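You operate a simulated robot arm through the tools that you are given. There is no shell and no other tool. Be economical: measure what you need, move in short steps, check, and stop when the job is done.

You are at the controls of a simulated robot arm. One attempt, no reset.

## Task
Brush the buff slab clean, lay the grey pad on it and bed the brown cone in the pad.
Fine: brush first; press the cone down till the clay grips it; brush back.
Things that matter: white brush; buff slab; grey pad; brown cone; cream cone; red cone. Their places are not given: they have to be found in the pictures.

Only the result counts: the job must be done as asked and must still hold three seconds after the hand-in. Knocking over, shifting, dropping, spilling or breaking anything else fails it.

## Robot
A 7-joint arm with a two-finger parallel gripper, fixed in place. Base frame: the origin is at the foot of the arm, x ahead of it, y to its left, z up; the work surface is at about z = 0. Units: mm, degrees, N and s.
With the tool pointing down near the work surface it reaches from about 240 to 620 mm from the base axis. Its first joint turns from -66.0 to 66.0 degrees. Payload 2.6 kg.
The TCP is the grasp point between the finger pads, 30 mm short of the fingertips. In the tool frame z runs along the fingers and y along their closing line. The gripper opens to 94 mm. The fingers are 28 mm wide and 10 mm thick; the gripper's body (50 by 96 mm) begins 55 mm behind the TCP.
Orientation is that of the tool frame in the base frame, as a unit quaternion [x, y, z, w]. With the fingers straight down and closing along the base's y, the tool's x points along the base's -x, its y along +y and its z along -z.

## Interface
- The arm moves only by the tool send_rows. Its argument "deltas" is a list of rows, each a list of 7 numbers: the opening, from 0 (shut) to 1 (fully open), then the shift along the base's x, y, z in units of 500 mm (1.0 is 500 mm), then the turn, a rotation vector about the base's x, y, z in units of 45 degrees (1.0 is 45 degrees). In form: [[grip, x, y, z, rx, ry, rz], ...]. A call has 1 to 12 rows; each row is the pose to reach, as a shift and turn from the pose commanded when the call began. A call with a number of a shift or a turn outside -1 to 1 is refused whole. Rows are played at 5 a second. More than 50 mm and 8.6 degrees between two rows, or a gripper value outside its range, and nothing of the call is played. A pose out of reach is approached as far as the arm can. The call stops where the force on the tool passes 50 N (or 10 N more than at its start, if that is more) or the arm is blocked; 0.2 s more then pass. Each finger travels about 72 mm/s and halts on what it meets, pressing with about 23 N; the grip force reading is that of the motor and also rises with nothing between the fingers. The clock runs only during rows and for 0.2 s after the last one: add rows that repeat a pose to give the fingers time. It gives the time, the measured TCP pose, the force on the tool (base axes), the opening and the grip force at its end, in the units of the frame above (readings bear some noise), and new pictures: "pictures" is both (left out), scene, wrist or none.
- Cameras (640 x 400 px; columns grow to the right, rows downward): "scene" is fixed at [38.6, 411.2, 566.2]; the picture's right is [-0.85, -0.52, 0.00], its down [-0.32, 0.53, -0.78] and it looks along [0.41, -0.67, -0.62] (base axes); focal length 296 px, centre (320, 200). "wrist" rides on the gripper at [-37, 0, -58] in the tool frame; the picture's right is [0.00, -1.00, 0.00], its down [0.97, 0.00, -0.24] and it looks along [0.24, 0.00, 0.97] (tool axes); focal length 218 px, centre (320, 200).
- probe_pixels(camera, pixels): for up to 12 pixels [column, row] of the newest picture of that camera ("zoom" is the newest enlarged one), the place [x, y, z] in the base frame of the surface seen there, good to about 3 mm, but the place of the scene camera against the robot may be out by one fixed shift of up to 25 mm in any direction. It takes no simulated time.
- enlarge(camera, box): a new picture of the part [left, top, right, bottom] of that camera's present view, enlarged. It takes no simulated time.
- sign_off(): hands the job in; it is judged then, once.

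Keep the steps short. Do not move on a guess: measure, check each grasp and each placing, and mend mistakes. In all there are 80 turns and 120 pictures (those below and enlarged ones count). Leave the gripper open and the arm clear of the work at the hand-in unless told otherwise, and finish with a single line.

The tools are called as a command line: name --pt "numbers of a row" for each row, then --argument value for the rest, lists and objects as JSON in quotes. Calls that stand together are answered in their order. send_rows: Moves the arm, as the interface text tells. Its arguments: {"type":"object","properties":{"deltas":{"type":"array","items":{"type":"array","items":{"type":"number"}}},"pictures":{"type":"string","enum":["both","scene","wrist","none"]}},"required":["deltas"]} The other tools are called the same way: probe_pixels (camera, pixels) gives the place of the surface under pixels of a picture; enlarge (camera, box) takes an enlarged picture of a part of a camera's view; sign_off () hands the job in.

At the start:

```text
t: 0.0
position: [350.6, 58.8, 332.3]
tool_rot: [0.0, 1.0, -0.001, -0.001]
ft_force: [-0.5, 0.1, -0.5]
grip_width: 94.2
finger_force: 0.1
```

scene: 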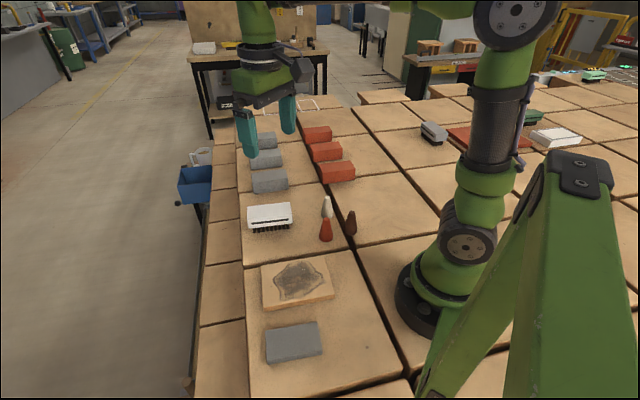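
wrist: 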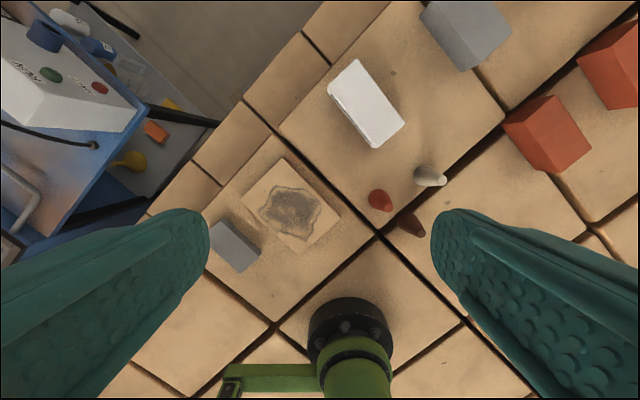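

I see the white brush near (270,217), the dusty buff slab (297,283), the grey pad (293,342) and three cones near (326,230), (327,207), (350,222) in the scene picture. I'll enlarge both views before measuring.

enlarge --camera "scene" --box '[230, 180, 390, 280]'

enlarge --camera "wrist" --box '[190, 40, 510, 280]'

probe_pixels --camera "wrist" --pixels '[[357, 62], [330, 90], [403, 124], [373, 147], [283, 158], [340, 212], [300, 253], [243, 198], [223, 222], [259, 248], [209, 245], [243, 272]]'

probe_pixels --camera "scene" --pixels '[[250, 207], [290, 204], [291, 222], [326, 222], [326, 238], [327, 200], [351, 212], [351, 232], [264, 266], [333, 296], [268, 330], [321, 352]]'

```text
4.00 times, centred on (310, 230) of scene
```

zoom: 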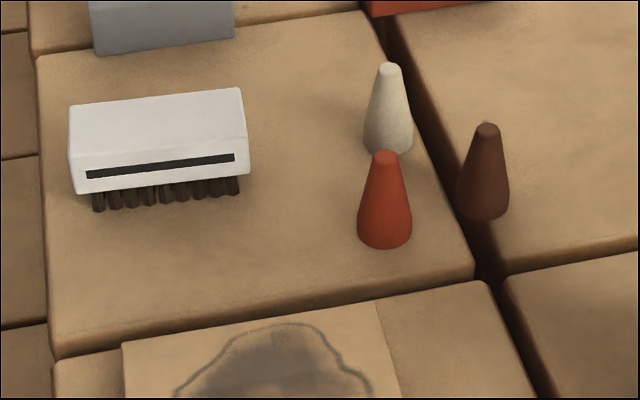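

```text
1.67 times, centred on (350, 160) of wrist
```

zoom: 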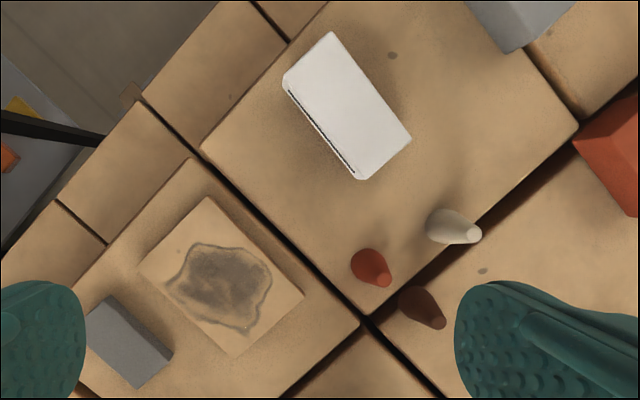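

```text
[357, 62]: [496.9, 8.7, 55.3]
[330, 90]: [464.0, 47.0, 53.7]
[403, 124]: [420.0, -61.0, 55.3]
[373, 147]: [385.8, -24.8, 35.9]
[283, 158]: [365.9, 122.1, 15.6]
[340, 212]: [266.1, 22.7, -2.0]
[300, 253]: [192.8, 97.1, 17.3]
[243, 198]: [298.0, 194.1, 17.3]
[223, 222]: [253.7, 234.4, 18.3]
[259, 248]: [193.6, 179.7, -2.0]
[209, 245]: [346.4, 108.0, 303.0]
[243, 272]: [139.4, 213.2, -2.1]
```

```text
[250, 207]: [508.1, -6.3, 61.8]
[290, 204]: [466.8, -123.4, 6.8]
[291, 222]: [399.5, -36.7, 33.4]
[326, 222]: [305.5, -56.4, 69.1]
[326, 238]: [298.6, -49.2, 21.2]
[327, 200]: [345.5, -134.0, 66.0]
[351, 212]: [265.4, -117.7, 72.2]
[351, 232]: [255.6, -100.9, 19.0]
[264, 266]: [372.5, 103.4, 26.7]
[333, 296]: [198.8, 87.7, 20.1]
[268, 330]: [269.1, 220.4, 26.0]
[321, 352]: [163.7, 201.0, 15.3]
```

The scene camera seems shifted roughly (+6,-18,+7) mm against the wrist camera. So I'll measure with the wrist camera from nearer. First I turn the tool about 41° to match the tile direction and go above the brush at z 250.

send_rows --pt "1 0.028 -0.028 -0.028 0 0 0.152" --pt "1 0.056 -0.056 -0.056 0 0 0.304" --pt "1 0.084 -0.084 -0.084 0 0 0.456" --pt "1 0.112 -0.112 -0.112 0 0 0.608" --pt "1 0.14 -0.14 -0.14 0 0 0.76" --pt "1 0.168 -0.168 -0.164 0 0 0.911" --pt "1 0.168 -0.168 -0.164 0 0 0.911" --pictures "wrist"

```text
t: 1.6
position: [434.4, -25.0, 250.2]
tool_rot: [-0.351, 0.936, 0.001, 0.0]
ft_force: [-0.8, 0.5, 0.4]
grip_width: 94.1
finger_force: 0.0
```

wrist: 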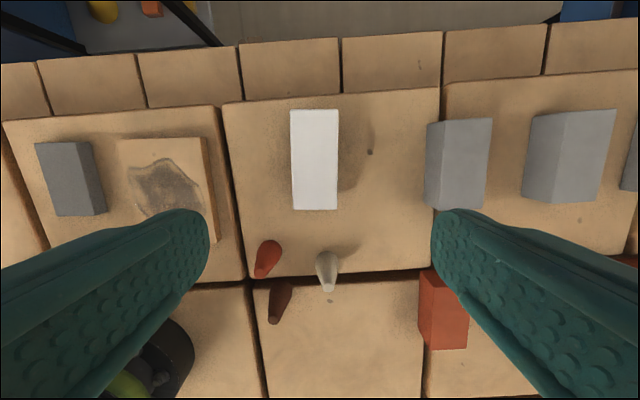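

The brush now stands upright in the wrist picture, corners about (290,110), (338,110), (338,209), (292,209). I probe it, the cones and the slab and pad corners.

probe_pixels --camera "wrist" --pixels '[[293, 114], [335, 114], [335, 205], [295, 205], [315, 160], [122, 142], [198, 141], [268, 244], [325, 258], [286, 287], [40, 146], [78, 146]]'

enlarge --camera "wrist" --box '[220, 80, 380, 340]'

```text
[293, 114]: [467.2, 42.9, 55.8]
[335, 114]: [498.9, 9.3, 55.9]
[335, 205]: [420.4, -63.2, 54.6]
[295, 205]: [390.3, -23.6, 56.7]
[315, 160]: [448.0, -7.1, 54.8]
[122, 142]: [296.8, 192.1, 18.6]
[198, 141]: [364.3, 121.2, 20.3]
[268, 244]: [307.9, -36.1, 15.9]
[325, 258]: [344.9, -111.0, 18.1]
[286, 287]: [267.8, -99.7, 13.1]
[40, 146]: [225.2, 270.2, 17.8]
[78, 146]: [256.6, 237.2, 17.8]
```

```text
1.54 times, centred on (300, 210) of wrist
```

zoom: 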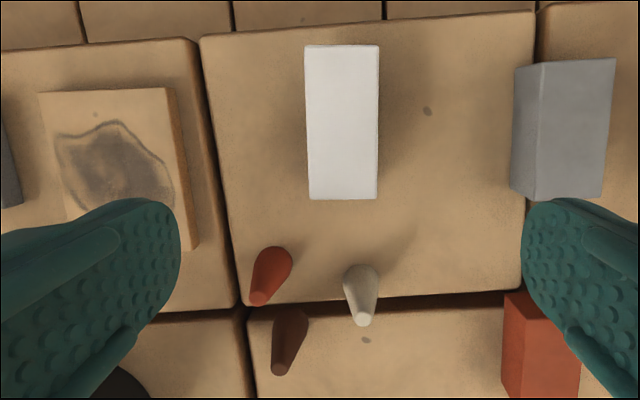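

The brush is about 53 mm wide with its top at z 55, centred near (444,-9) and turned about 41–42°. I move over it and come down to z 46, fingers open.

send_rows --pt "1 0.02 0.032 -0.06 0 0 0.01" --pt "1 0.02 0.032 -0.16 0 0 0.01" --pt "1 0.02 0.032 -0.24 0 0 0.01" --pt "1 0.02 0.032 -0.3 0 0 0.01" --pt "1 0.02 0.032 -0.3 0 0 0.01" --pictures "both"

```text
t: 2.8
position: [443.4, -11.1, 99.4]
tool_rot: [-0.354, 0.935, 0.0, 0.001]
ft_force: [-0.2, -0.5, -0.6]
grip_width: 94.0
finger_force: 0.0
```

scene: 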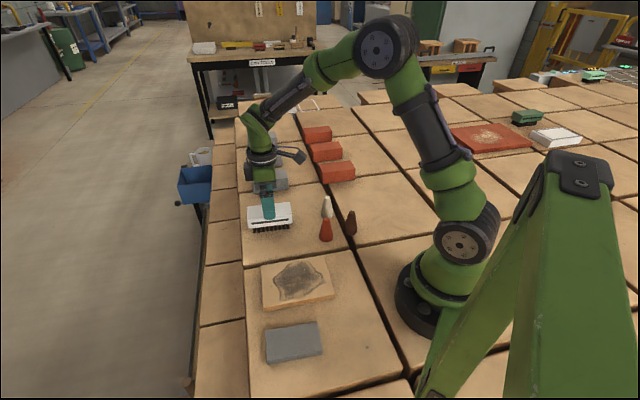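
wrist: 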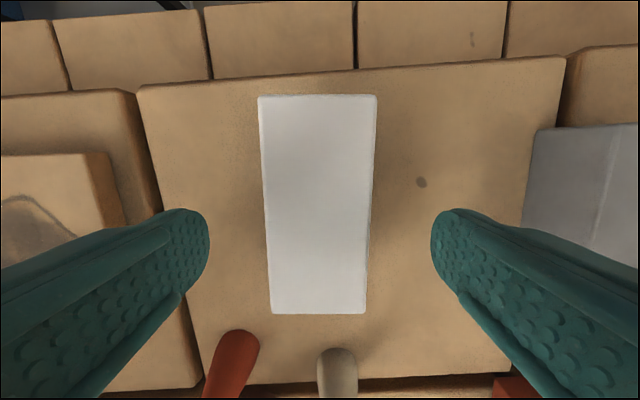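

The brush sits centred between the fingers (columns 258–376). I check its centre along its length.

probe_pixels --camera "wrist" --pixels '[[317, 98], [319, 309], [264, 200], [368, 200], [265, 100], [370, 100], [275, 308], [362, 308]]'

```text
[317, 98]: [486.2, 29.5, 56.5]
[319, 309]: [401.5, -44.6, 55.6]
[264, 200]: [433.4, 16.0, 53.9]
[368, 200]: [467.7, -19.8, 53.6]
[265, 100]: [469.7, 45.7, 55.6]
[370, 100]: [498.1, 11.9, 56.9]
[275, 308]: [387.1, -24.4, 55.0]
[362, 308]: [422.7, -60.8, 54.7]
```

Brush centre is (444,-7). I shift 2 mm, lower to z 46 and shut the fingers.

send_rows --pt "1 0.002 0.006 -0.05 0 0 0" --pt "1 0.002 0.006 -0.106 0 0 0" --pt "1 0.002 0.006 -0.106 0 0 0" --pt "0.3 0.002 0.006 -0.106 0 0 0" --pt "0.3 0.002 0.006 -0.106 0 0 0" --pt "0.3 0.002 0.006 -0.106 0 0 0" --pictures "both"

```text
t: 4.2
position: [445.8, -7.2, 48.7]
tool_rot: [-0.353, 0.935, 0.0, 0.0]
ft_force: [0.4, -0.4, -0.6]
grip_width: 58.3
finger_force: 23.0
```

scene: 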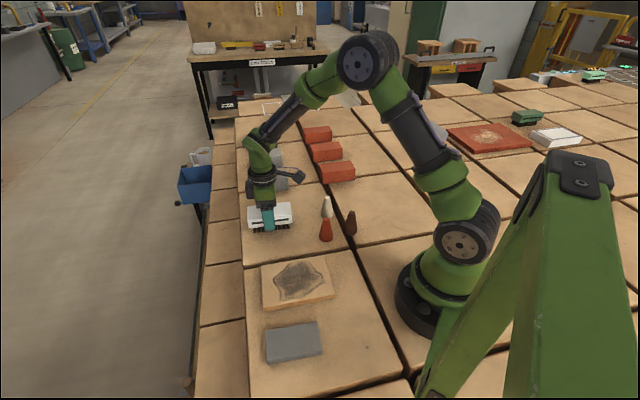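
wrist: 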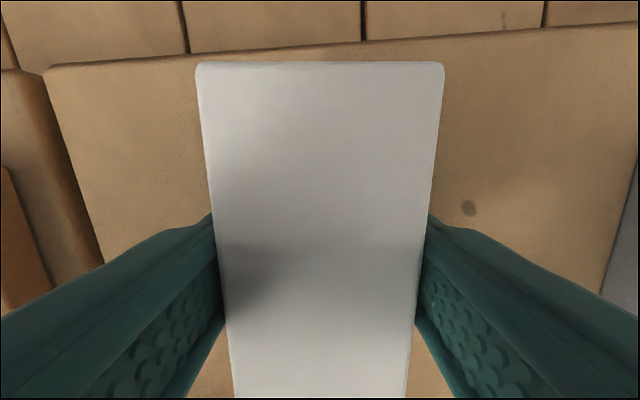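

Held: width 58.3 mm at 23 N. I lift it 100 mm, then start towards the slab centre near (280,109).

send_rows --pt "0.3 0 0 0.05 0 0 0" --pt "0.3 0 0 0.12 0 0 0" --pt "0.3 0 0 0.2 0 0 0" --pt "0.3 0 0.07 0.24 0 0 0" --pt "0.3 -0.03 0.14 0.24 0 0 0" --pt "0.3 -0.06 0.22 0.24 0 0 0" --pt "0.3 -0.06 0.22 0.24 0 0 0" --pictures "both"

```text
t: 5.8
position: [414.9, 105.1, 167.3]
tool_rot: [-0.354, 0.935, 0.0, 0.0]
ft_force: [0.0, -0.5, -1.9]
grip_width: 58.2
finger_force: 22.7
```

scene: 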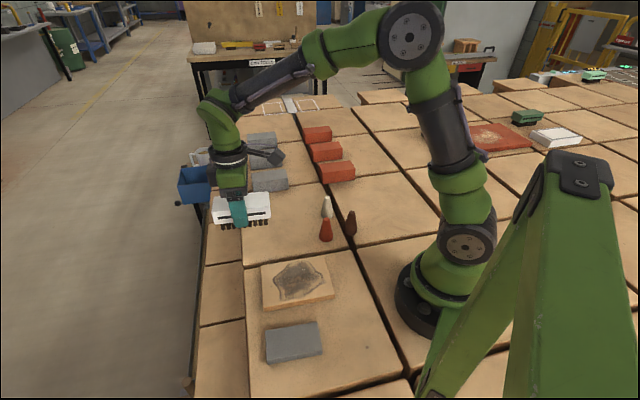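
wrist: 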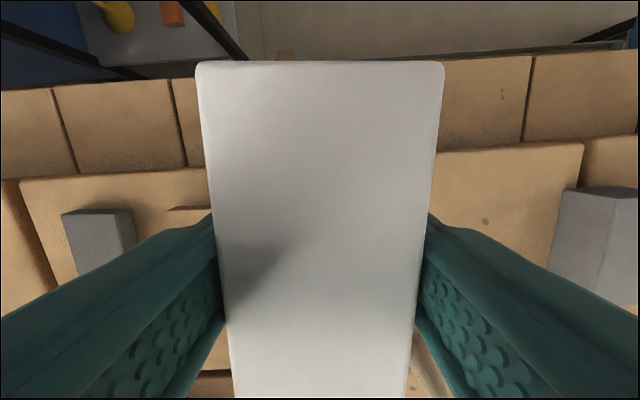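

The brush is firmly held and clear of the rest. Its bristles should touch the slab top when the TCP is near z 67. I go to the slab's cone-side edge, at (310,76), z 85.

send_rows --pt "0.3 -0.07 -0.02 0 0 0 0" --pt "0.3 -0.14 -0.04 0 0 0 0" --pt "0.3 -0.21 -0.058 0 0 0 0" --pt "0.3 -0.21 -0.058 -0.08 0 0 0" --pt "0.3 -0.21 -0.058 -0.164 0 0 0" --pt "0.3 -0.21 -0.058 -0.164 0 0 0" --pictures "scene"

enlarge --camera "scene" --box '[220, 200, 380, 370]'

```text
t: 7.2
position: [308.8, 74.7, 83.5]
tool_rot: [-0.354, 0.935, 0.0, 0.0]
ft_force: [0.5, 0.8, -1.1]
grip_width: 57.9
finger_force: 22.6
```

scene: 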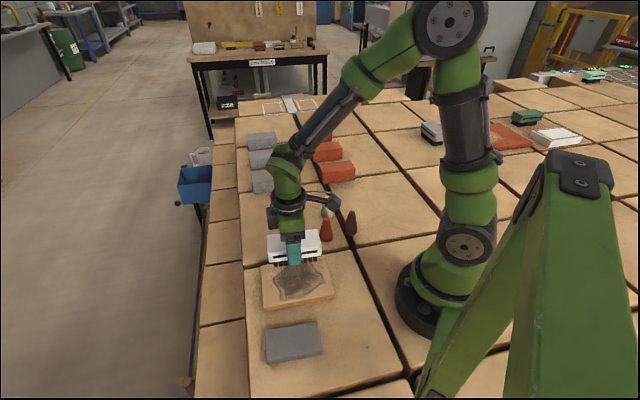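

```text
2.35 times, centred on (300, 285) of scene
```

zoom: 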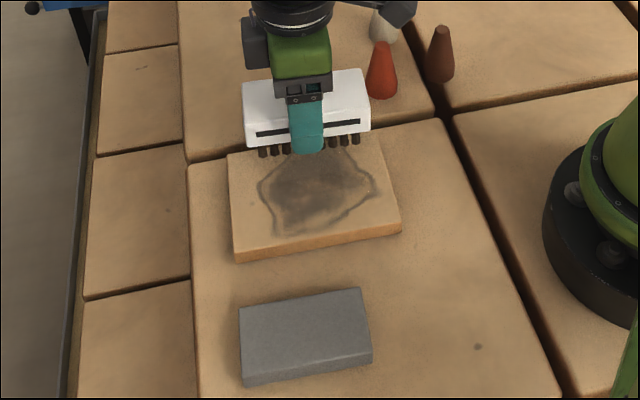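

The brush hangs over the far half of the slab with the stain just ahead of it. I lower 18 mm in small steps and watch the force.

send_rows --pt "0.3 0 0 -0.016 0 0 0" --pt "0.3 0 0 -0.028 0 0 0" --pt "0.3 0 0 -0.036 0 0 0" --pt "0.3 0 0 -0.036 0 0 0" --pictures "none"

```text
t: 8.2
position: [310.0, 76.9, 66.5]
tool_rot: [-0.353, 0.936, 0.0, 0.0]
ft_force: [-0.5, 0.3, -0.7]
grip_width: 58.2
finger_force: 23.1
```

No contact yet. I lower another 4 mm in 1–2 mm steps.

send_rows --pt "0.3 0 0 -0.003 0 0 0" --pt "0.3 0 0 -0.006 0 0 0" --pt "0.3 0 0 -0.006 0 0 0" --pictures "scene"

enlarge --camera "scene" --box '[260, 220, 340, 320]'

```text
t: 9.0
position: [309.7, 76.5, 64.4]
tool_rot: [-0.353, 0.935, 0.0, 0.001]
ft_force: [-3.4, 1.5, 17.9]
grip_width: 58.2
finger_force: 22.9
```

scene: 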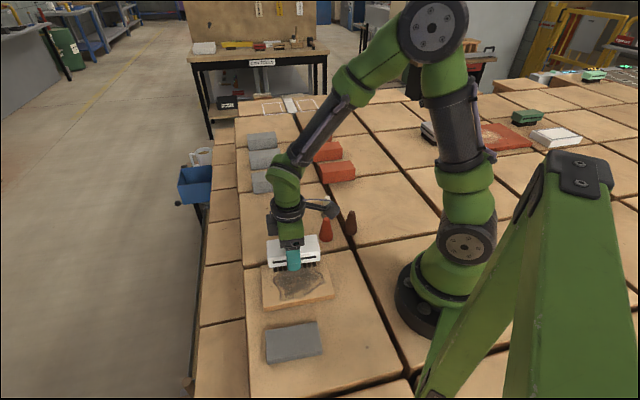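

```text
4.00 times, centred on (300, 270) of scene
```

zoom: 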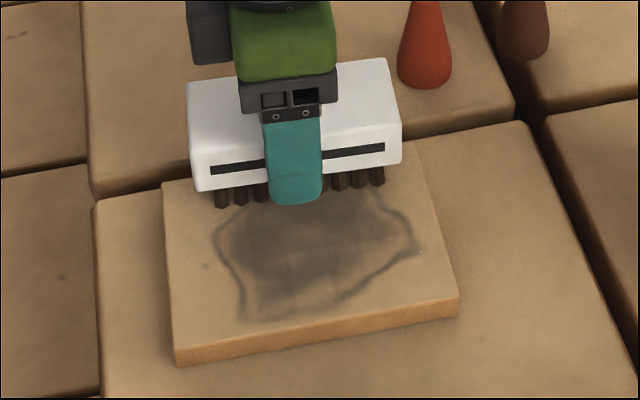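

Contact: 18 N. I ease off 1 mm and sweep slowly towards the near edge, 85 mm along (-0.67,0.74), watching that the slab stays put.

send_rows --pt "0.3 0 0 0.002 0 0 0" --pt "0.3 -0.0134 0.0149 0.002 0 0 0" --pt "0.3 -0.0268 0.0297 0.002 0 0 0" --pt "0.3 -0.0401 0.0446 0.002 0 0 0" --pt "0.3 -0.0535 0.0594 0.002 0 0 0" --pictures "scene"

enlarge --camera "scene" --box '[240, 220, 360, 370]'

```text
t: 10.2
position: [283.9, 105.7, 66.2]
tool_rot: [-0.354, 0.935, 0.0, 0.0]
ft_force: [-1.2, -0.3, -0.4]
grip_width: 58.1
finger_force: 23.1
```

scene: 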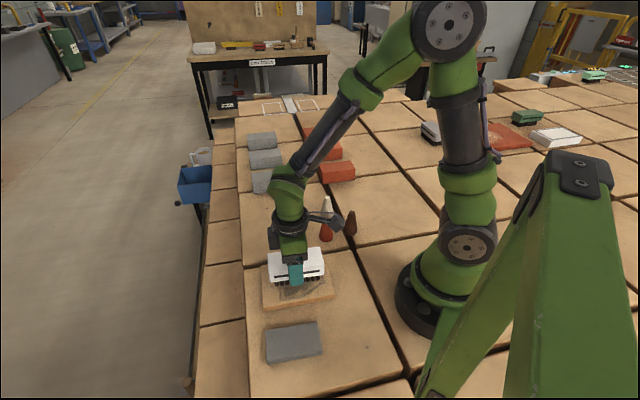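

```text
2.67 times, centred on (300, 295) of scene
```

zoom: 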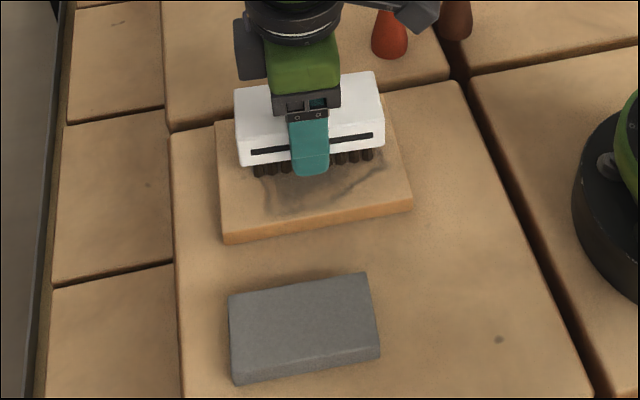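

Force fell to about zero, so the bristles barely touch. I lower about 0.7 mm here and read.

send_rows --pt "0.3 0 0 -0.0014 0 0 0" --pt "0.3 0 0 -0.0014 0 0 0" --pictures "none"

```text
t: 10.8
position: [283.8, 104.9, 64.9]
tool_rot: [-0.354, 0.935, 0.0, -0.001]
ft_force: [-0.2, 0.0, -0.5]
grip_width: 57.9
finger_force: 23.0
```

Still no load. Down another 0.7 mm.

send_rows --pt "0.3 0 0 -0.0012 0 0 0" --pt "0.3 0 0 -0.0012 0 0 0" --pictures "none"

```text
t: 11.4
position: [284.2, 105.4, 64.6]
tool_rot: [-0.353, 0.936, 0.0, 0.0]
ft_force: [0.0, 0.1, -0.4]
grip_width: 58.2
finger_force: 23.4
```

send_rows --pt "0.3 0 0 -0.0012 0 0 0" --pt "0.3 0 0 -0.002 0 0 0" --pictures "none"

```text
t: 12.0
position: [284.4, 106.3, 63.3]
tool_rot: [-0.354, 0.935, 0.0, 0.0]
ft_force: [-4.7, 1.1, 11.7]
grip_width: 58.1
finger_force: 22.7
```

11.7 N now, good. I sweep on 45 mm towards the near edge at this height.

send_rows --pt "0.3 -0.0134 0.0149 0 0 0 0" --pt "0.3 -0.0268 0.0297 0 0 0 0" --pt "0.3 -0.0401 0.0446 0 0 0 0" --pt "0.3 -0.0535 0.0594 0 0 0 0" --pt "0.3 -0.0602 0.0668 0 0 0 0" --pictures "scene"

enlarge --camera "scene" --box '[240, 220, 360, 370]'

```text
t: 13.2
position: [253.6, 136.8, 62.8]
tool_rot: [-0.353, 0.936, 0.0, 0.001]
ft_force: [4.5, -3.3, 13.0]
grip_width: 57.8
finger_force: 23.3
```

scene: 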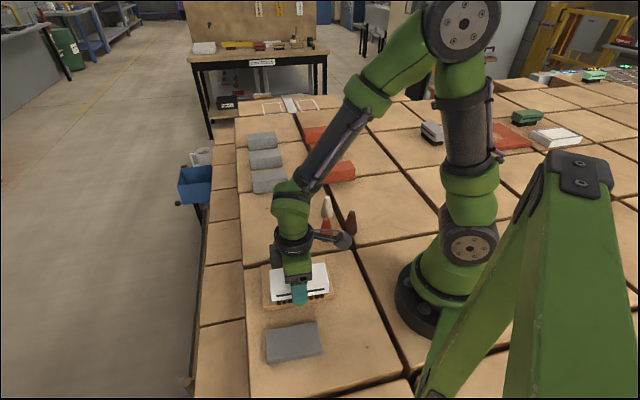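

```text
2.67 times, centred on (300, 295) of scene
```

zoom: 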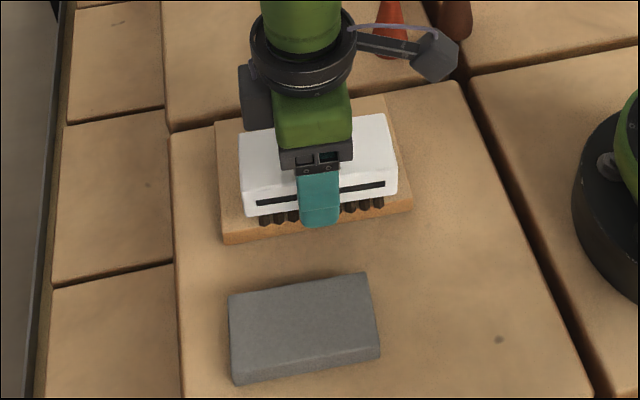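

13 N steady and the slab hasn't moved. I sweep back 90 mm to the far edge, drifting 8 mm along its length to cover the right-hand stain.

send_rows --pt "0.3 0.012 -0.0161 0 0 0 0" --pt "0.3 0.024 -0.0321 0 0 0 0" --pt "0.3 0.036 -0.0482 0 0 0 0" --pt "0.3 0.048 -0.0643 0 0 0 0" --pt "0.3 0.06 -0.0803 0 0 0 0" --pt "0.3 0.072 -0.0964 0 0 0 0" --pt "0.3 0.084 -0.1125 0 0 0 0" --pt "0.3 0.096 -0.1285 0 0 0 0" --pt "0.3 0.108 -0.1446 0 0 0 0" --pictures "scene"

enlarge --camera "scene" --box '[240, 220, 360, 370]'

```text
t: 15.2
position: [306.6, 63.9, 63.5]
tool_rot: [-0.354, 0.935, 0.0, 0.0]
ft_force: [0.1, 0.1, -0.6]
grip_width: 58.2
finger_force: 23.1
```

scene: 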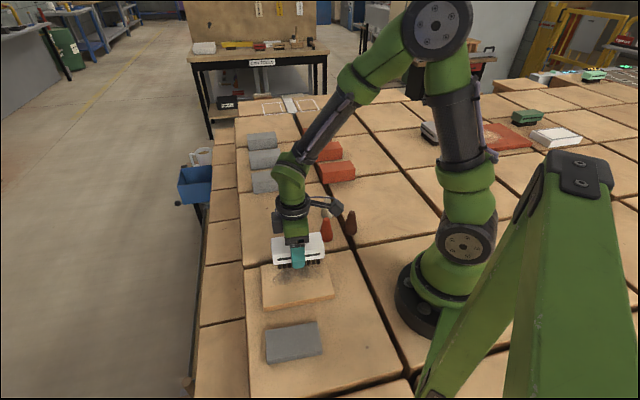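

```text
2.67 times, centred on (300, 295) of scene
```

zoom: 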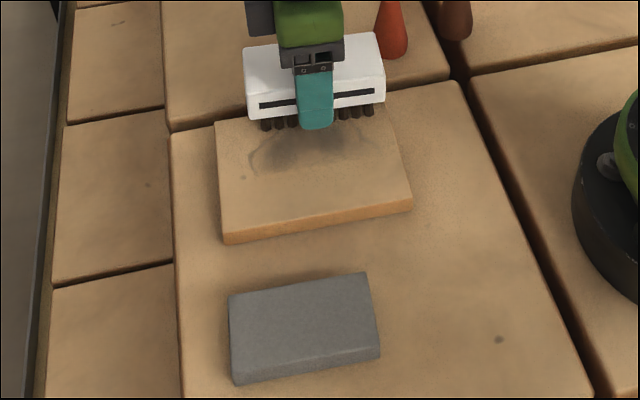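

The near half is clean; a faint patch remains at about (300,150) of the zoom, in the far half. Contact was lost there, so I move 12 mm inward and press again, 1.2 mm lower.

send_rows --pt "0.3 -0.006 0.0235 0 0 0 0" --pt "0.3 -0.006 0.0235 -0.0012 0 0 0" --pt "0.3 -0.006 0.0235 -0.0024 0 0 0" --pictures "none"

```text
t: 16.0
position: [305.3, 77.6, 63.6]
tool_rot: [-0.354, 0.935, -0.001, 0.0]
ft_force: [-0.5, -1.6, 9.4]
grip_width: 58.1
finger_force: 22.9
```

9.4 N. Now sweep 70 mm towards the near edge.

send_rows --pt "0.3 -0.0134 0.0149 -0.0006 0 0 0" --pt "0.3 -0.0268 0.0297 -0.0006 0 0 0" --pt "0.3 -0.0401 0.0446 -0.0006 0 0 0" --pt "0.3 -0.0535 0.0594 -0.0006 0 0 0" --pt "0.3 -0.0669 0.0743 -0.0006 0 0 0" --pt "0.3 -0.0803 0.0892 -0.0006 0 0 0" --pt "0.3 -0.0937 0.104 -0.0006 0 0 0" --pictures "scene"

enlarge --camera "scene" --box '[240, 220, 360, 370]'

```text
t: 17.6
position: [257.7, 130.0, 60.4]
tool_rot: [-0.354, 0.935, -0.001, -0.001]
ft_force: [0.3, 0.4, -1.2]
grip_width: 58.2
finger_force: 23.4
```

scene: 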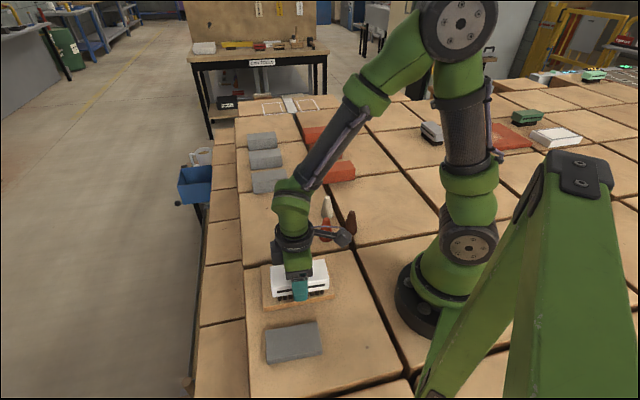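

```text
2.67 times, centred on (300, 295) of scene
```

zoom: 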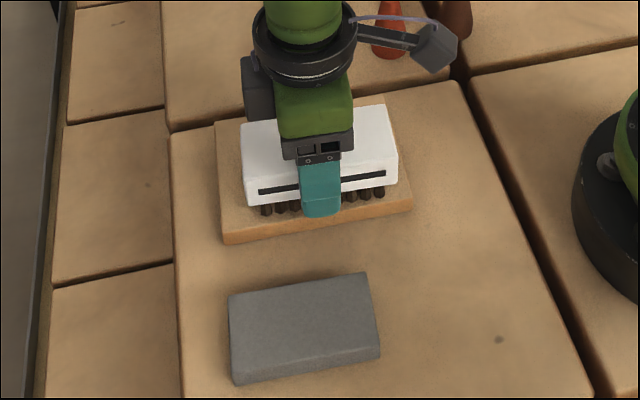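

I lift 70 mm and move aside to see what is left.

send_rows --pt "0.3 0 0 0.06 0 0 0" --pt "0.3 0.04 0.02 0.15 0 0 0" --pt "0.3 0.11 0.05 0.18 0 0 0" --pt "0.3 0.19 0.08 0.18 0 0 0" --pt "0.3 0.19 0.08 0.18 0 0 0" --pictures "scene"

enlarge --camera "scene" --box '[240, 220, 360, 370]'

```text
refused: row 2 steps farther than a row can; nothing moved
```

```text
2.67 times, centred on (300, 295) of scene
```

zoom: 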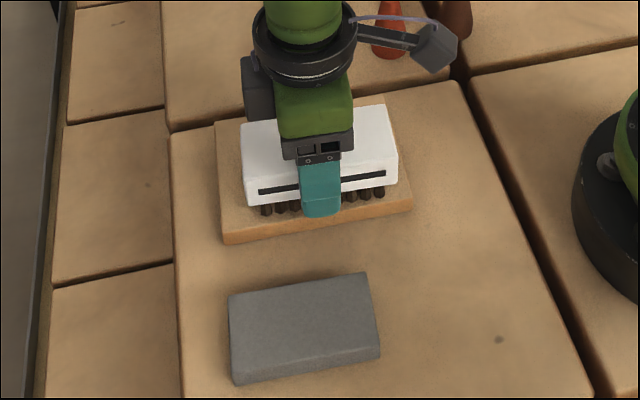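

That step was slightly too long; the same move goes again in shorter rows.

send_rows --pt "0.3 0 0 0.06 0 0 0" --pt "0.3 0 0 0.14 0 0 0" --pt "0.3 0.05 0.03 0.18 0 0 0" --pt "0.3 0.13 0.06 0.18 0 0 0" --pt "0.3 0.2 0.09 0.18 0 0 0" --pt "0.3 0.2 0.09 0.18 0 0 0" --pictures "both"

enlarge --camera "scene" --box '[240, 220, 360, 370]'

```text
t: 19.0
position: [353.8, 174.9, 153.0]
tool_rot: [-0.353, 0.936, 0.0, 0.0]
ft_force: [0.5, -0.4, -0.6]
grip_width: 58.1
finger_force: 22.9
```

scene: 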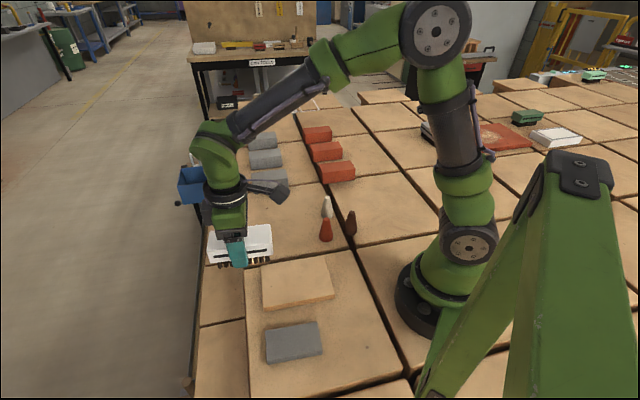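
wrist: 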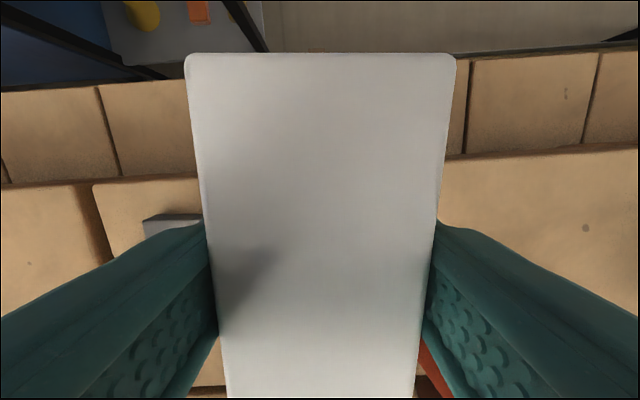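

```text
2.67 times, centred on (300, 295) of scene
```

zoom: 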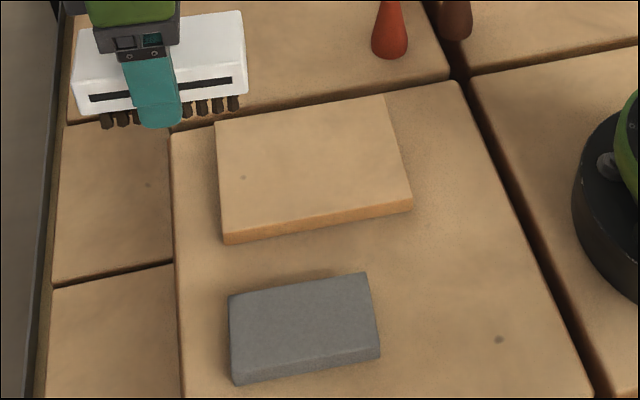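

The slab is clean: only its own tiny tile speck is left. I carry the brush back over its old spot (445,-6), first at height.

send_rows --pt "0.3 0.04 -0.07 0 0 0 0" --pt "0.3 0.08 -0.145 0 0 0 0" --pt "0.3 0.12 -0.22 0 0 0 0" --pt "0.3 0.15 -0.295 0 0 0 0" --pt "0.3 0.1754 -0.361 -0.03 0 0 0" --pt "0.3 0.1754 -0.361 -0.12 0 0 0" --pt "0.3 0.1754 -0.361 -0.19 0 0 0" --pt "0.3 0.1754 -0.361 -0.19 0 0 0" --pictures "both"

enlarge --camera "scene" --box '[230, 180, 390, 280]'

```text
t: 20.8
position: [442.9, -9.0, 58.5]
tool_rot: [-0.353, 0.936, 0.0, 0.0]
ft_force: [-1.1, 0.7, -1.7]
grip_width: 58.2
finger_force: 23.2
```

scene: 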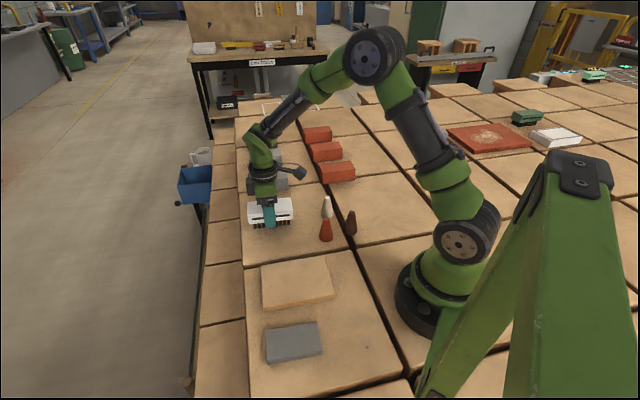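
wrist: 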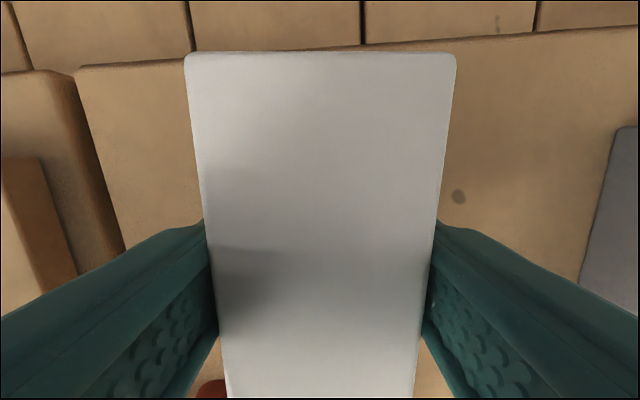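

```text
4.00 times, centred on (310, 230) of scene
```

zoom: 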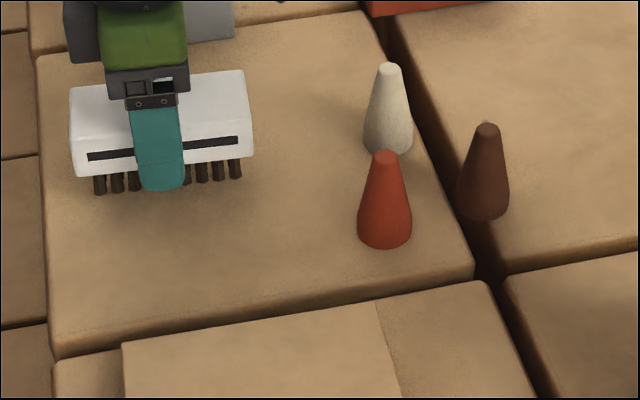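

I lower it in small steps till the bristles touch.

send_rows --pt "0.3 0 0 -0.01 0 0 0" --pt "0.3 0 0 -0.02 0 0 0" --pt "0.3 0 0 -0.024 0 0 0" --pt "0.3 0 0 -0.026 0 0 0" --pt "0.3 0 0 -0.026 0 0 0" --pictures "none"

```text
t: 22.0
position: [445.5, -5.9, 44.3]
tool_rot: [-0.353, 0.935, 0.0, 0.0]
ft_force: [0.5, -0.3, -1.3]
grip_width: 58.2
finger_force: 23.1
```

No contact at z 44. Down 1 mm at a time, up to 3 mm.

send_rows --pt "0.3 0 0 -0.002 0 0 0" --pt "0.3 0 0 -0.004 0 0 0" --pt "0.3 0 0 -0.004 0 0 0" --pictures "scene"

enlarge --camera "scene" --box '[230, 180, 390, 280]'

```text
t: 22.8
position: [447.4, -4.7, 43.6]
tool_rot: [-0.354, 0.935, 0.0, 0.001]
ft_force: [-4.4, -1.5, 17.3]
grip_width: 58.0
finger_force: 23.0
```

scene: 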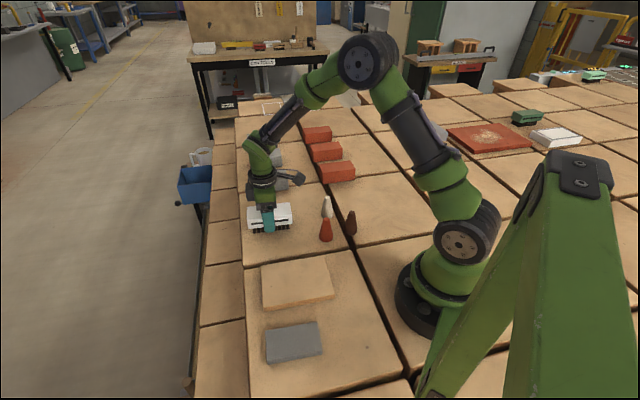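

```text
4.00 times, centred on (310, 230) of scene
```

zoom: 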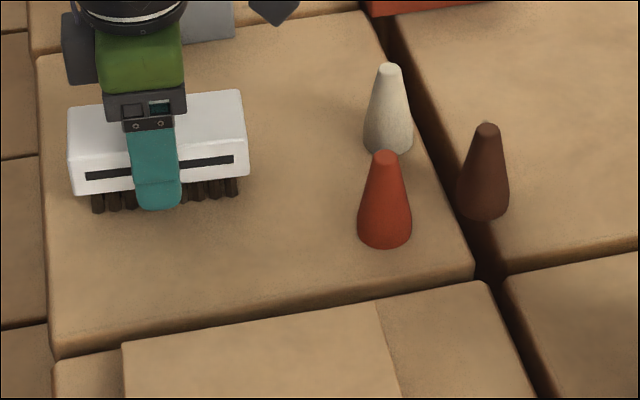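

It touches with 17 N and the picture matches the original place within about a pixel. I open the fingers and rise straight up.

send_rows --pt "0.3 0 0 0.001 0 0 0" --pt "1 0 0 0.001 0 0 0" --pt "1 0 0 0.001 0 0 0" --pt "1 0 0 0.001 0 0 0" --pt "1 0 0 0.06 0 0 0" --pt "1 0 0 0.14 0 0 0" --pt "1 0 0 0.22 0 0 0" --pt "1 0 0 0.22 0 0 0" --pictures "both"

enlarge --camera "scene" --box '[230, 180, 390, 280]'

```text
t: 24.6
position: [443.7, -10.3, 152.4]
tool_rot: [-0.353, 0.935, 0.0, -0.001]
ft_force: [-0.6, 1.4, 0.5]
grip_width: 93.9
finger_force: 0.1
```

scene: 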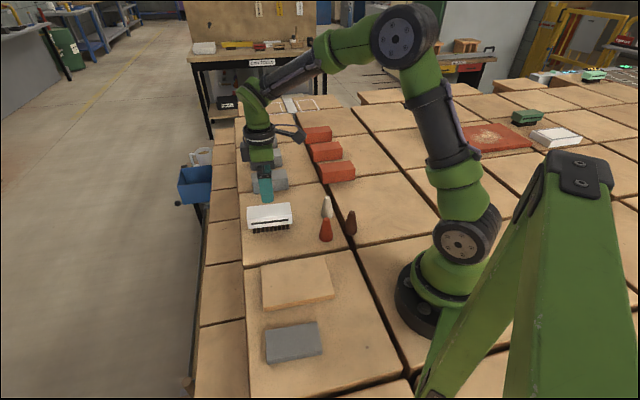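
wrist: 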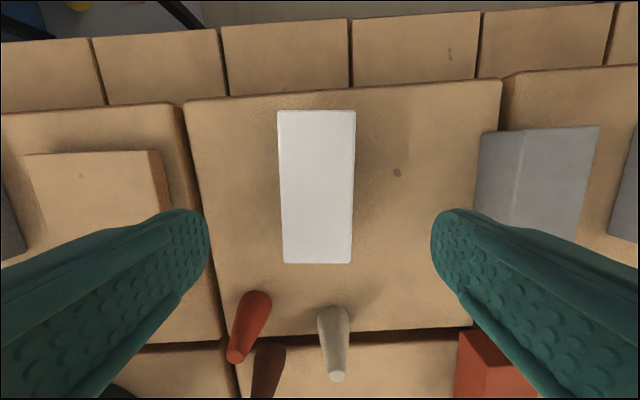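

```text
4.00 times, centred on (310, 230) of scene
```

zoom: 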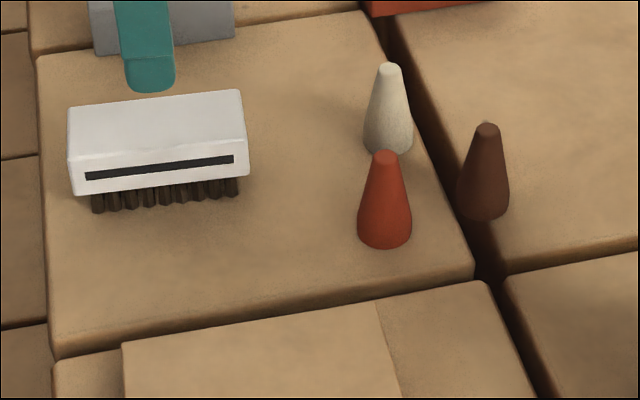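

The brush is back exactly as it stood. Next the pad: I travel at height to above it, near (220,232), z 190.

send_rows --pt "1 -0.05 0.06 0.02 0 0 0" --pt "1 -0.1 0.12 0.04 0 0 0" --pt "1 -0.15 0.18 0.06 0 0 0" --pt "1 -0.2 0.24 0.076 0 0 0" --pt "1 -0.26 0.3 0.076 0 0 0" --pt "1 -0.32 0.36 0.076 0 0 0" --pt "1 -0.38 0.42 0.076 0 0 0" --pt "1 -0.45 0.476 0.076 0 0 0" --pt "1 -0.45 0.476 0.076 0 0 0" --pictures "both"

```text
t: 26.6
position: [217.9, 231.6, 189.5]
tool_rot: [-0.353, 0.935, 0.001, -0.001]
ft_force: [0.3, -0.1, 0.1]
grip_width: 93.9
finger_force: 0.0
```

scene: 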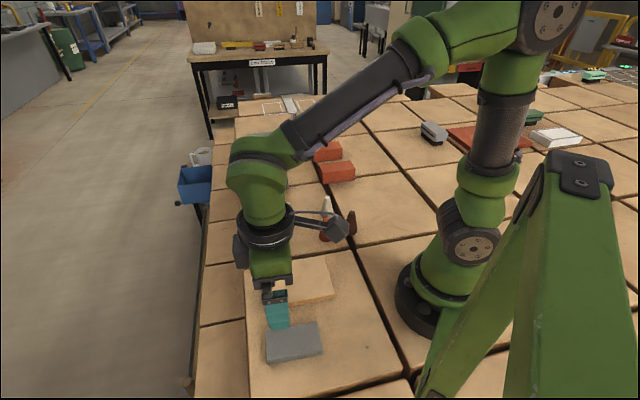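
wrist: 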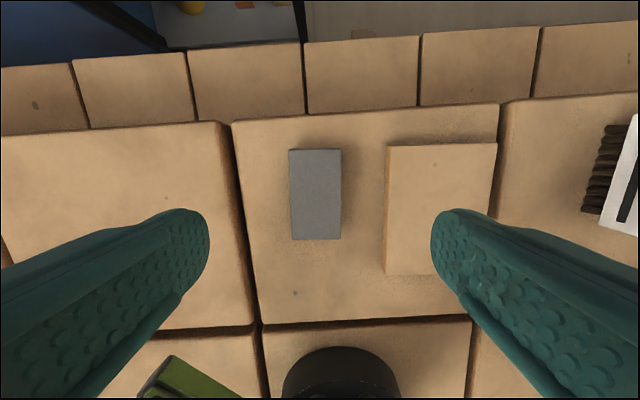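

The pad spans about (289,150)–(341,240), the slab about (386,145)–(497,275). I probe both.

probe_pixels --camera "wrist" --pixels '[[292, 152], [338, 152], [338, 236], [293, 236], [316, 194], [316, 120], [390, 149], [493, 147], [390, 270], [440, 160], [280, 280], [440, 205]]'

enlarge --camera "wrist" --box '[260, 120, 520, 300]'

```text
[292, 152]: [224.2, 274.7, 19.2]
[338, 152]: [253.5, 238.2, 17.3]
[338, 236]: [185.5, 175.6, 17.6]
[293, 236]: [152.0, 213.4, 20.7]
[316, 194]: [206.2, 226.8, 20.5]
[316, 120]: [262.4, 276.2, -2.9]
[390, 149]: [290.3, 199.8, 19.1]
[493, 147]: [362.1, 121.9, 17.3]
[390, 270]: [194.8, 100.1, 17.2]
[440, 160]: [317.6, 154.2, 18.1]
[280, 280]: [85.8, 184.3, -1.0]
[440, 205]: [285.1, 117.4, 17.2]
```

```text
2.22 times, centred on (390, 210) of wrist
```

zoom: 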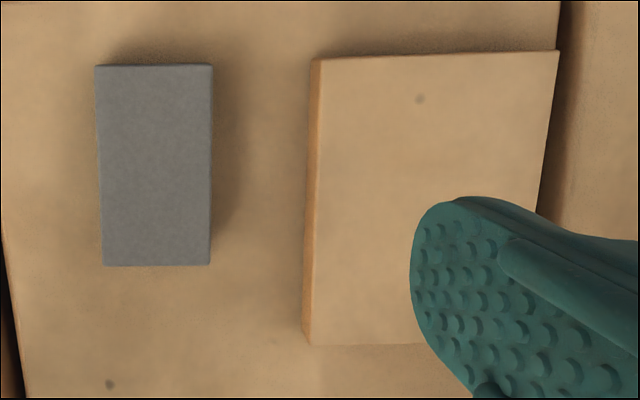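

The pad is about 54 × 100 mm, 20 mm thick, centred near (204,225) and aligned with the tool. I move over it and lower to z 75 to check.

send_rows --pt "1 -0.031 -0.012 -0.06 0 0 0" --pt "1 -0.031 -0.012 -0.14 0 0 0" --pt "1 -0.031 -0.012 -0.21 0 0 0" --pt "1 -0.031 -0.012 -0.23 0 0 0" --pt "1 -0.031 -0.012 -0.23 0 0 0" --pictures "wrist"

```text
t: 27.8
position: [202.6, 228.1, 74.4]
tool_rot: [-0.354, 0.935, -0.001, 0.0]
ft_force: [0.0, -0.7, -0.8]
grip_width: 93.8
finger_force: 0.0
```

wrist: 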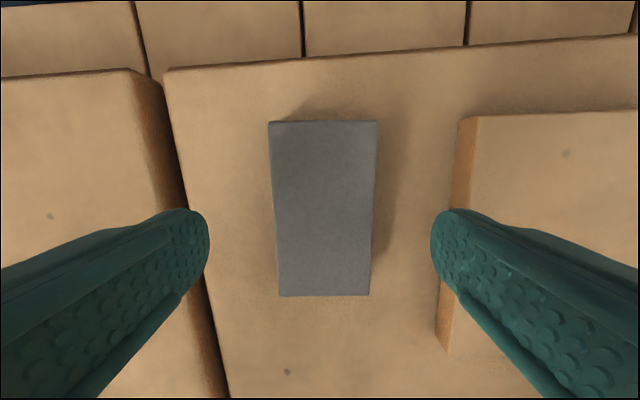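

probe_pixels --camera "wrist" --pixels '[[324, 125], [325, 291], [274, 200], [372, 200], [324, 208], [560, 115], [480, 120]]'

```text
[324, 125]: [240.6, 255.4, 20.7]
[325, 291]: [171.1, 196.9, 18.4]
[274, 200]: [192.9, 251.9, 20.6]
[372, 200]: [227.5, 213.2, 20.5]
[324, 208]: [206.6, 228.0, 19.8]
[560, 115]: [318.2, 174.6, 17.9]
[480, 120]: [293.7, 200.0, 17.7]
```

The pad is centred between the fingers. I lower 39 mm to about z 35 and close.

send_rows --pt "1 0.002 -0.002 -0.04 0 0 0" --pt "1 0.002 -0.002 -0.078 0 0 0" --pt "1 0.002 -0.002 -0.078 0 0 0" --pt "0.3 0.002 -0.002 -0.078 0 0 0" --pt "0.3 0.002 -0.002 -0.078 0 0 0" --pt "0.3 0.002 -0.002 -0.078 0 0 0" --pictures "both"

```text
t: 29.2
position: [205.1, 225.0, 34.1]
tool_rot: [-0.354, 0.935, 0.0, 0.0]
ft_force: [-0.6, -0.1, -0.1]
grip_width: 54.6
finger_force: 23.4
```

scene: 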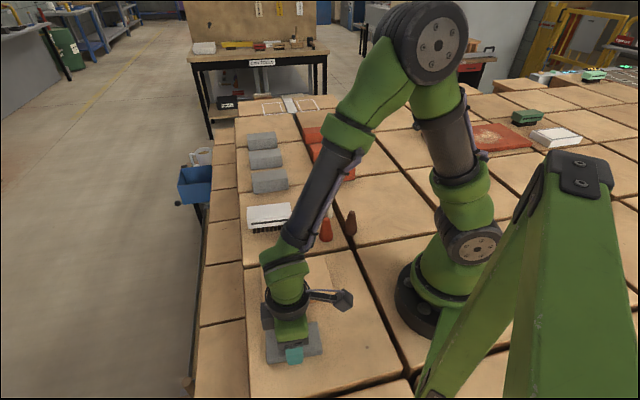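
wrist: 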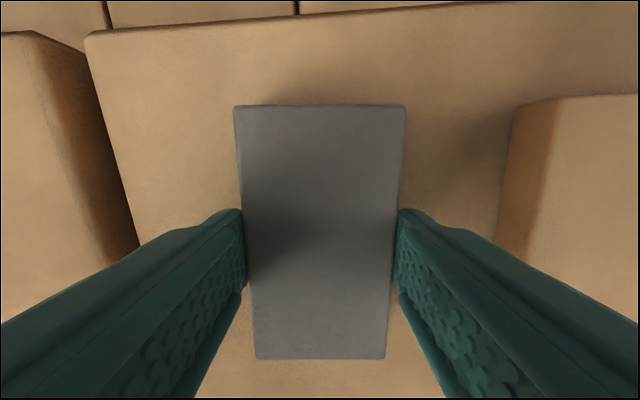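

The pad is gripped (54.6 mm, 23 N). I lift 50 mm and carry it over the slab centre (279,110).

send_rows --pt "0.3 0 0 0.04 0 0 0" --pt "0.3 0 0 0.1 0 0 0" --pt "0.3 0.03 -0.05 0.1 0 0 0" --pt "0.3 0.07 -0.11 0.1 0 0 0" --pt "0.3 0.11 -0.17 0.1 0 0 0" --pt "0.3 0.146 -0.23 0.1 0 0 0" --pt "0.3 0.146 -0.23 0.1 0 0 0" --pt "0.3 0.146 -0.23 0.1 0 0 0" --pictures "both"

enlarge --camera "scene" --box '[240, 220, 360, 370]'

```text
t: 31.0
position: [278.3, 108.7, 87.2]
tool_rot: [-0.353, 0.935, -0.001, 0.0]
ft_force: [-0.3, 0.3, -1.6]
grip_width: 54.6
finger_force: 23.5
```

scene: 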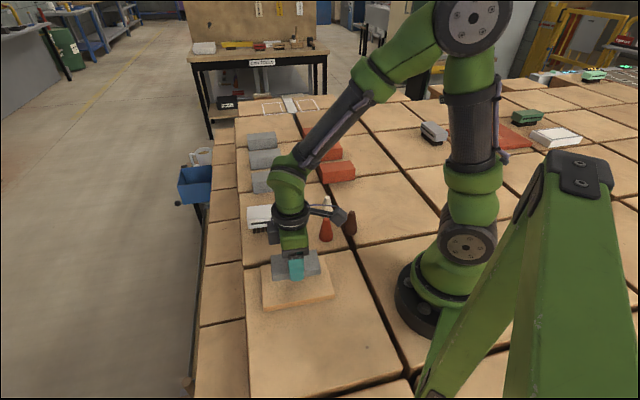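
wrist: 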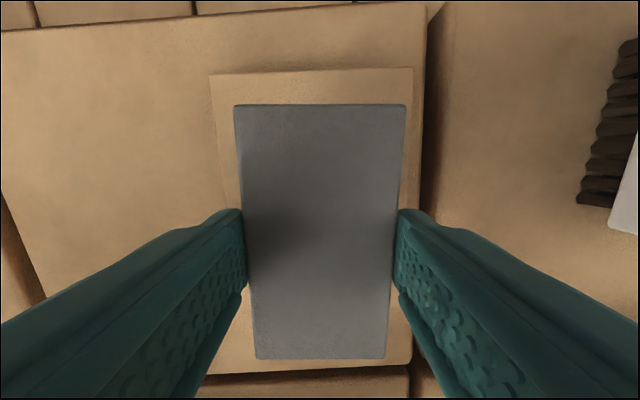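

```text
2.67 times, centred on (300, 295) of scene
```

zoom: 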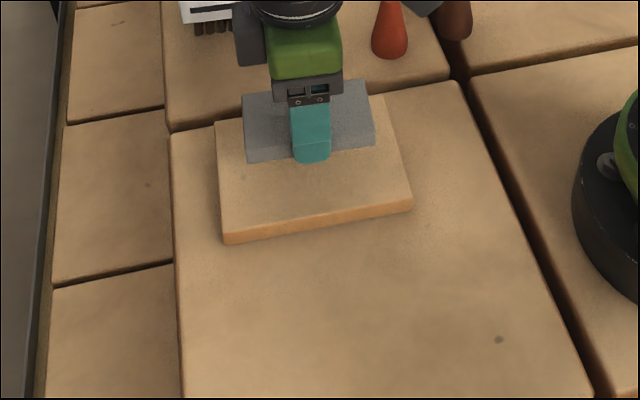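

The pad seems a few mm to the right of the slab's middle. I probe the slab's visible edges.

probe_pixels --camera "wrist" --pixels '[[213, 78], [410, 72], [410, 360], [218, 150], [410, 150], [390, 360], [320, 108], [320, 355], [238, 110], [402, 110]]'

```text
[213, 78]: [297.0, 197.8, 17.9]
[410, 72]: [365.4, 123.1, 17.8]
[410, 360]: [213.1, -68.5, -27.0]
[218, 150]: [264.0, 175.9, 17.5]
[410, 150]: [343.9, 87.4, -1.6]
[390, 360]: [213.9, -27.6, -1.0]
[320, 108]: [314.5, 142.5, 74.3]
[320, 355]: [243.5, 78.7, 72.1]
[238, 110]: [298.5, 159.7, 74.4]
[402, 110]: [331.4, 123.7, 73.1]
```

The pad is about 3 mm off the slab's middle. I correct that and lower 28 mm.

send_rows --pt "0.3 -0.004 0.0044 -0.02 0 0 0" --pt "0.3 -0.004 0.0044 -0.045 0 0 0" --pt "0.3 -0.004 0.0044 -0.057 0 0 0" --pt "0.3 -0.004 0.0044 -0.057 0 0 0" --pictures "none"

```text
t: 32.0
position: [275.9, 112.6, 57.0]
tool_rot: [-0.354, 0.935, 0.0, 0.0]
ft_force: [0.4, 0.6, -2.0]
grip_width: 54.6
finger_force: 23.3
```

No contact. Down 1 mm per row for 2.5 mm.

send_rows --pt "0.3 0 0 -0.002 0 0 0" --pt "0.3 0 0 -0.004 0 0 0" --pt "0.3 0 0 -0.005 0 0 0" --pt "0.3 0 0 -0.005 0 0 0" --pictures "none"

```text
t: 33.0
position: [276.7, 112.7, 55.6]
tool_rot: [-0.353, 0.936, 0.0, -0.001]
ft_force: [0.6, -0.1, -1.6]
grip_width: 54.5
finger_force: 23.0
```

send_rows --pt "0.3 0 0 -0.002 0 0 0" --pt "0.3 0 0 -0.003 0 0 0" --pt "0.3 0 0 -0.003 0 0 0" --pictures "scene"

enlarge --camera "scene" --box '[240, 230, 360, 320]'

```text
t: 33.8
position: [276.5, 111.8, 54.4]
tool_rot: [-0.353, 0.936, 0.0, 0.0]
ft_force: [1.0, -0.2, -1.8]
grip_width: 54.7
finger_force: 22.7
```

scene: 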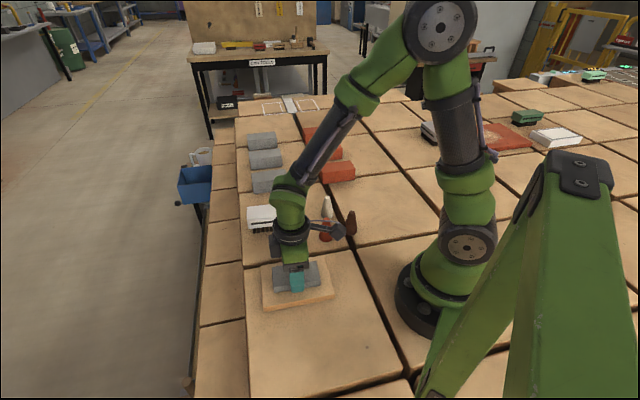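

```text
4.44 times, centred on (300, 275) of scene
```

zoom: 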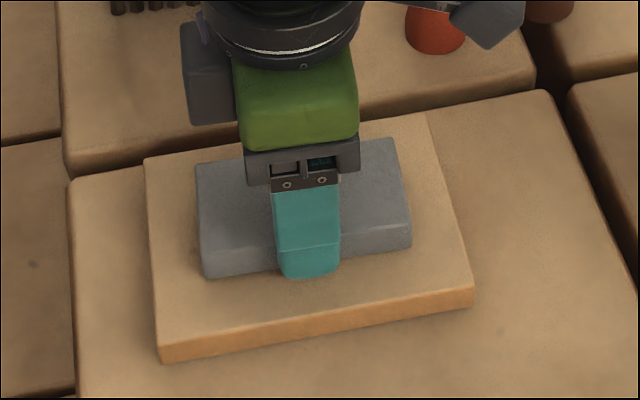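

Still only the pad's weight. I keep lowering by half-millimetre steps, 2 mm more.

send_rows --pt "0.3 0 0 -0.001 0 0 0" --pt "0.3 0 0 -0.002 0 0 0" --pt "0.3 0 0 -0.003 0 0 0" --pt "0.3 0 0 -0.003 0 0 0" --pictures "none"

```text
t: 34.8
position: [276.0, 112.7, 50.9]
tool_rot: [-0.353, 0.936, 0.0, 0.0]
ft_force: [-1.6, 3.9, 7.2]
grip_width: 54.8
finger_force: 22.5
```

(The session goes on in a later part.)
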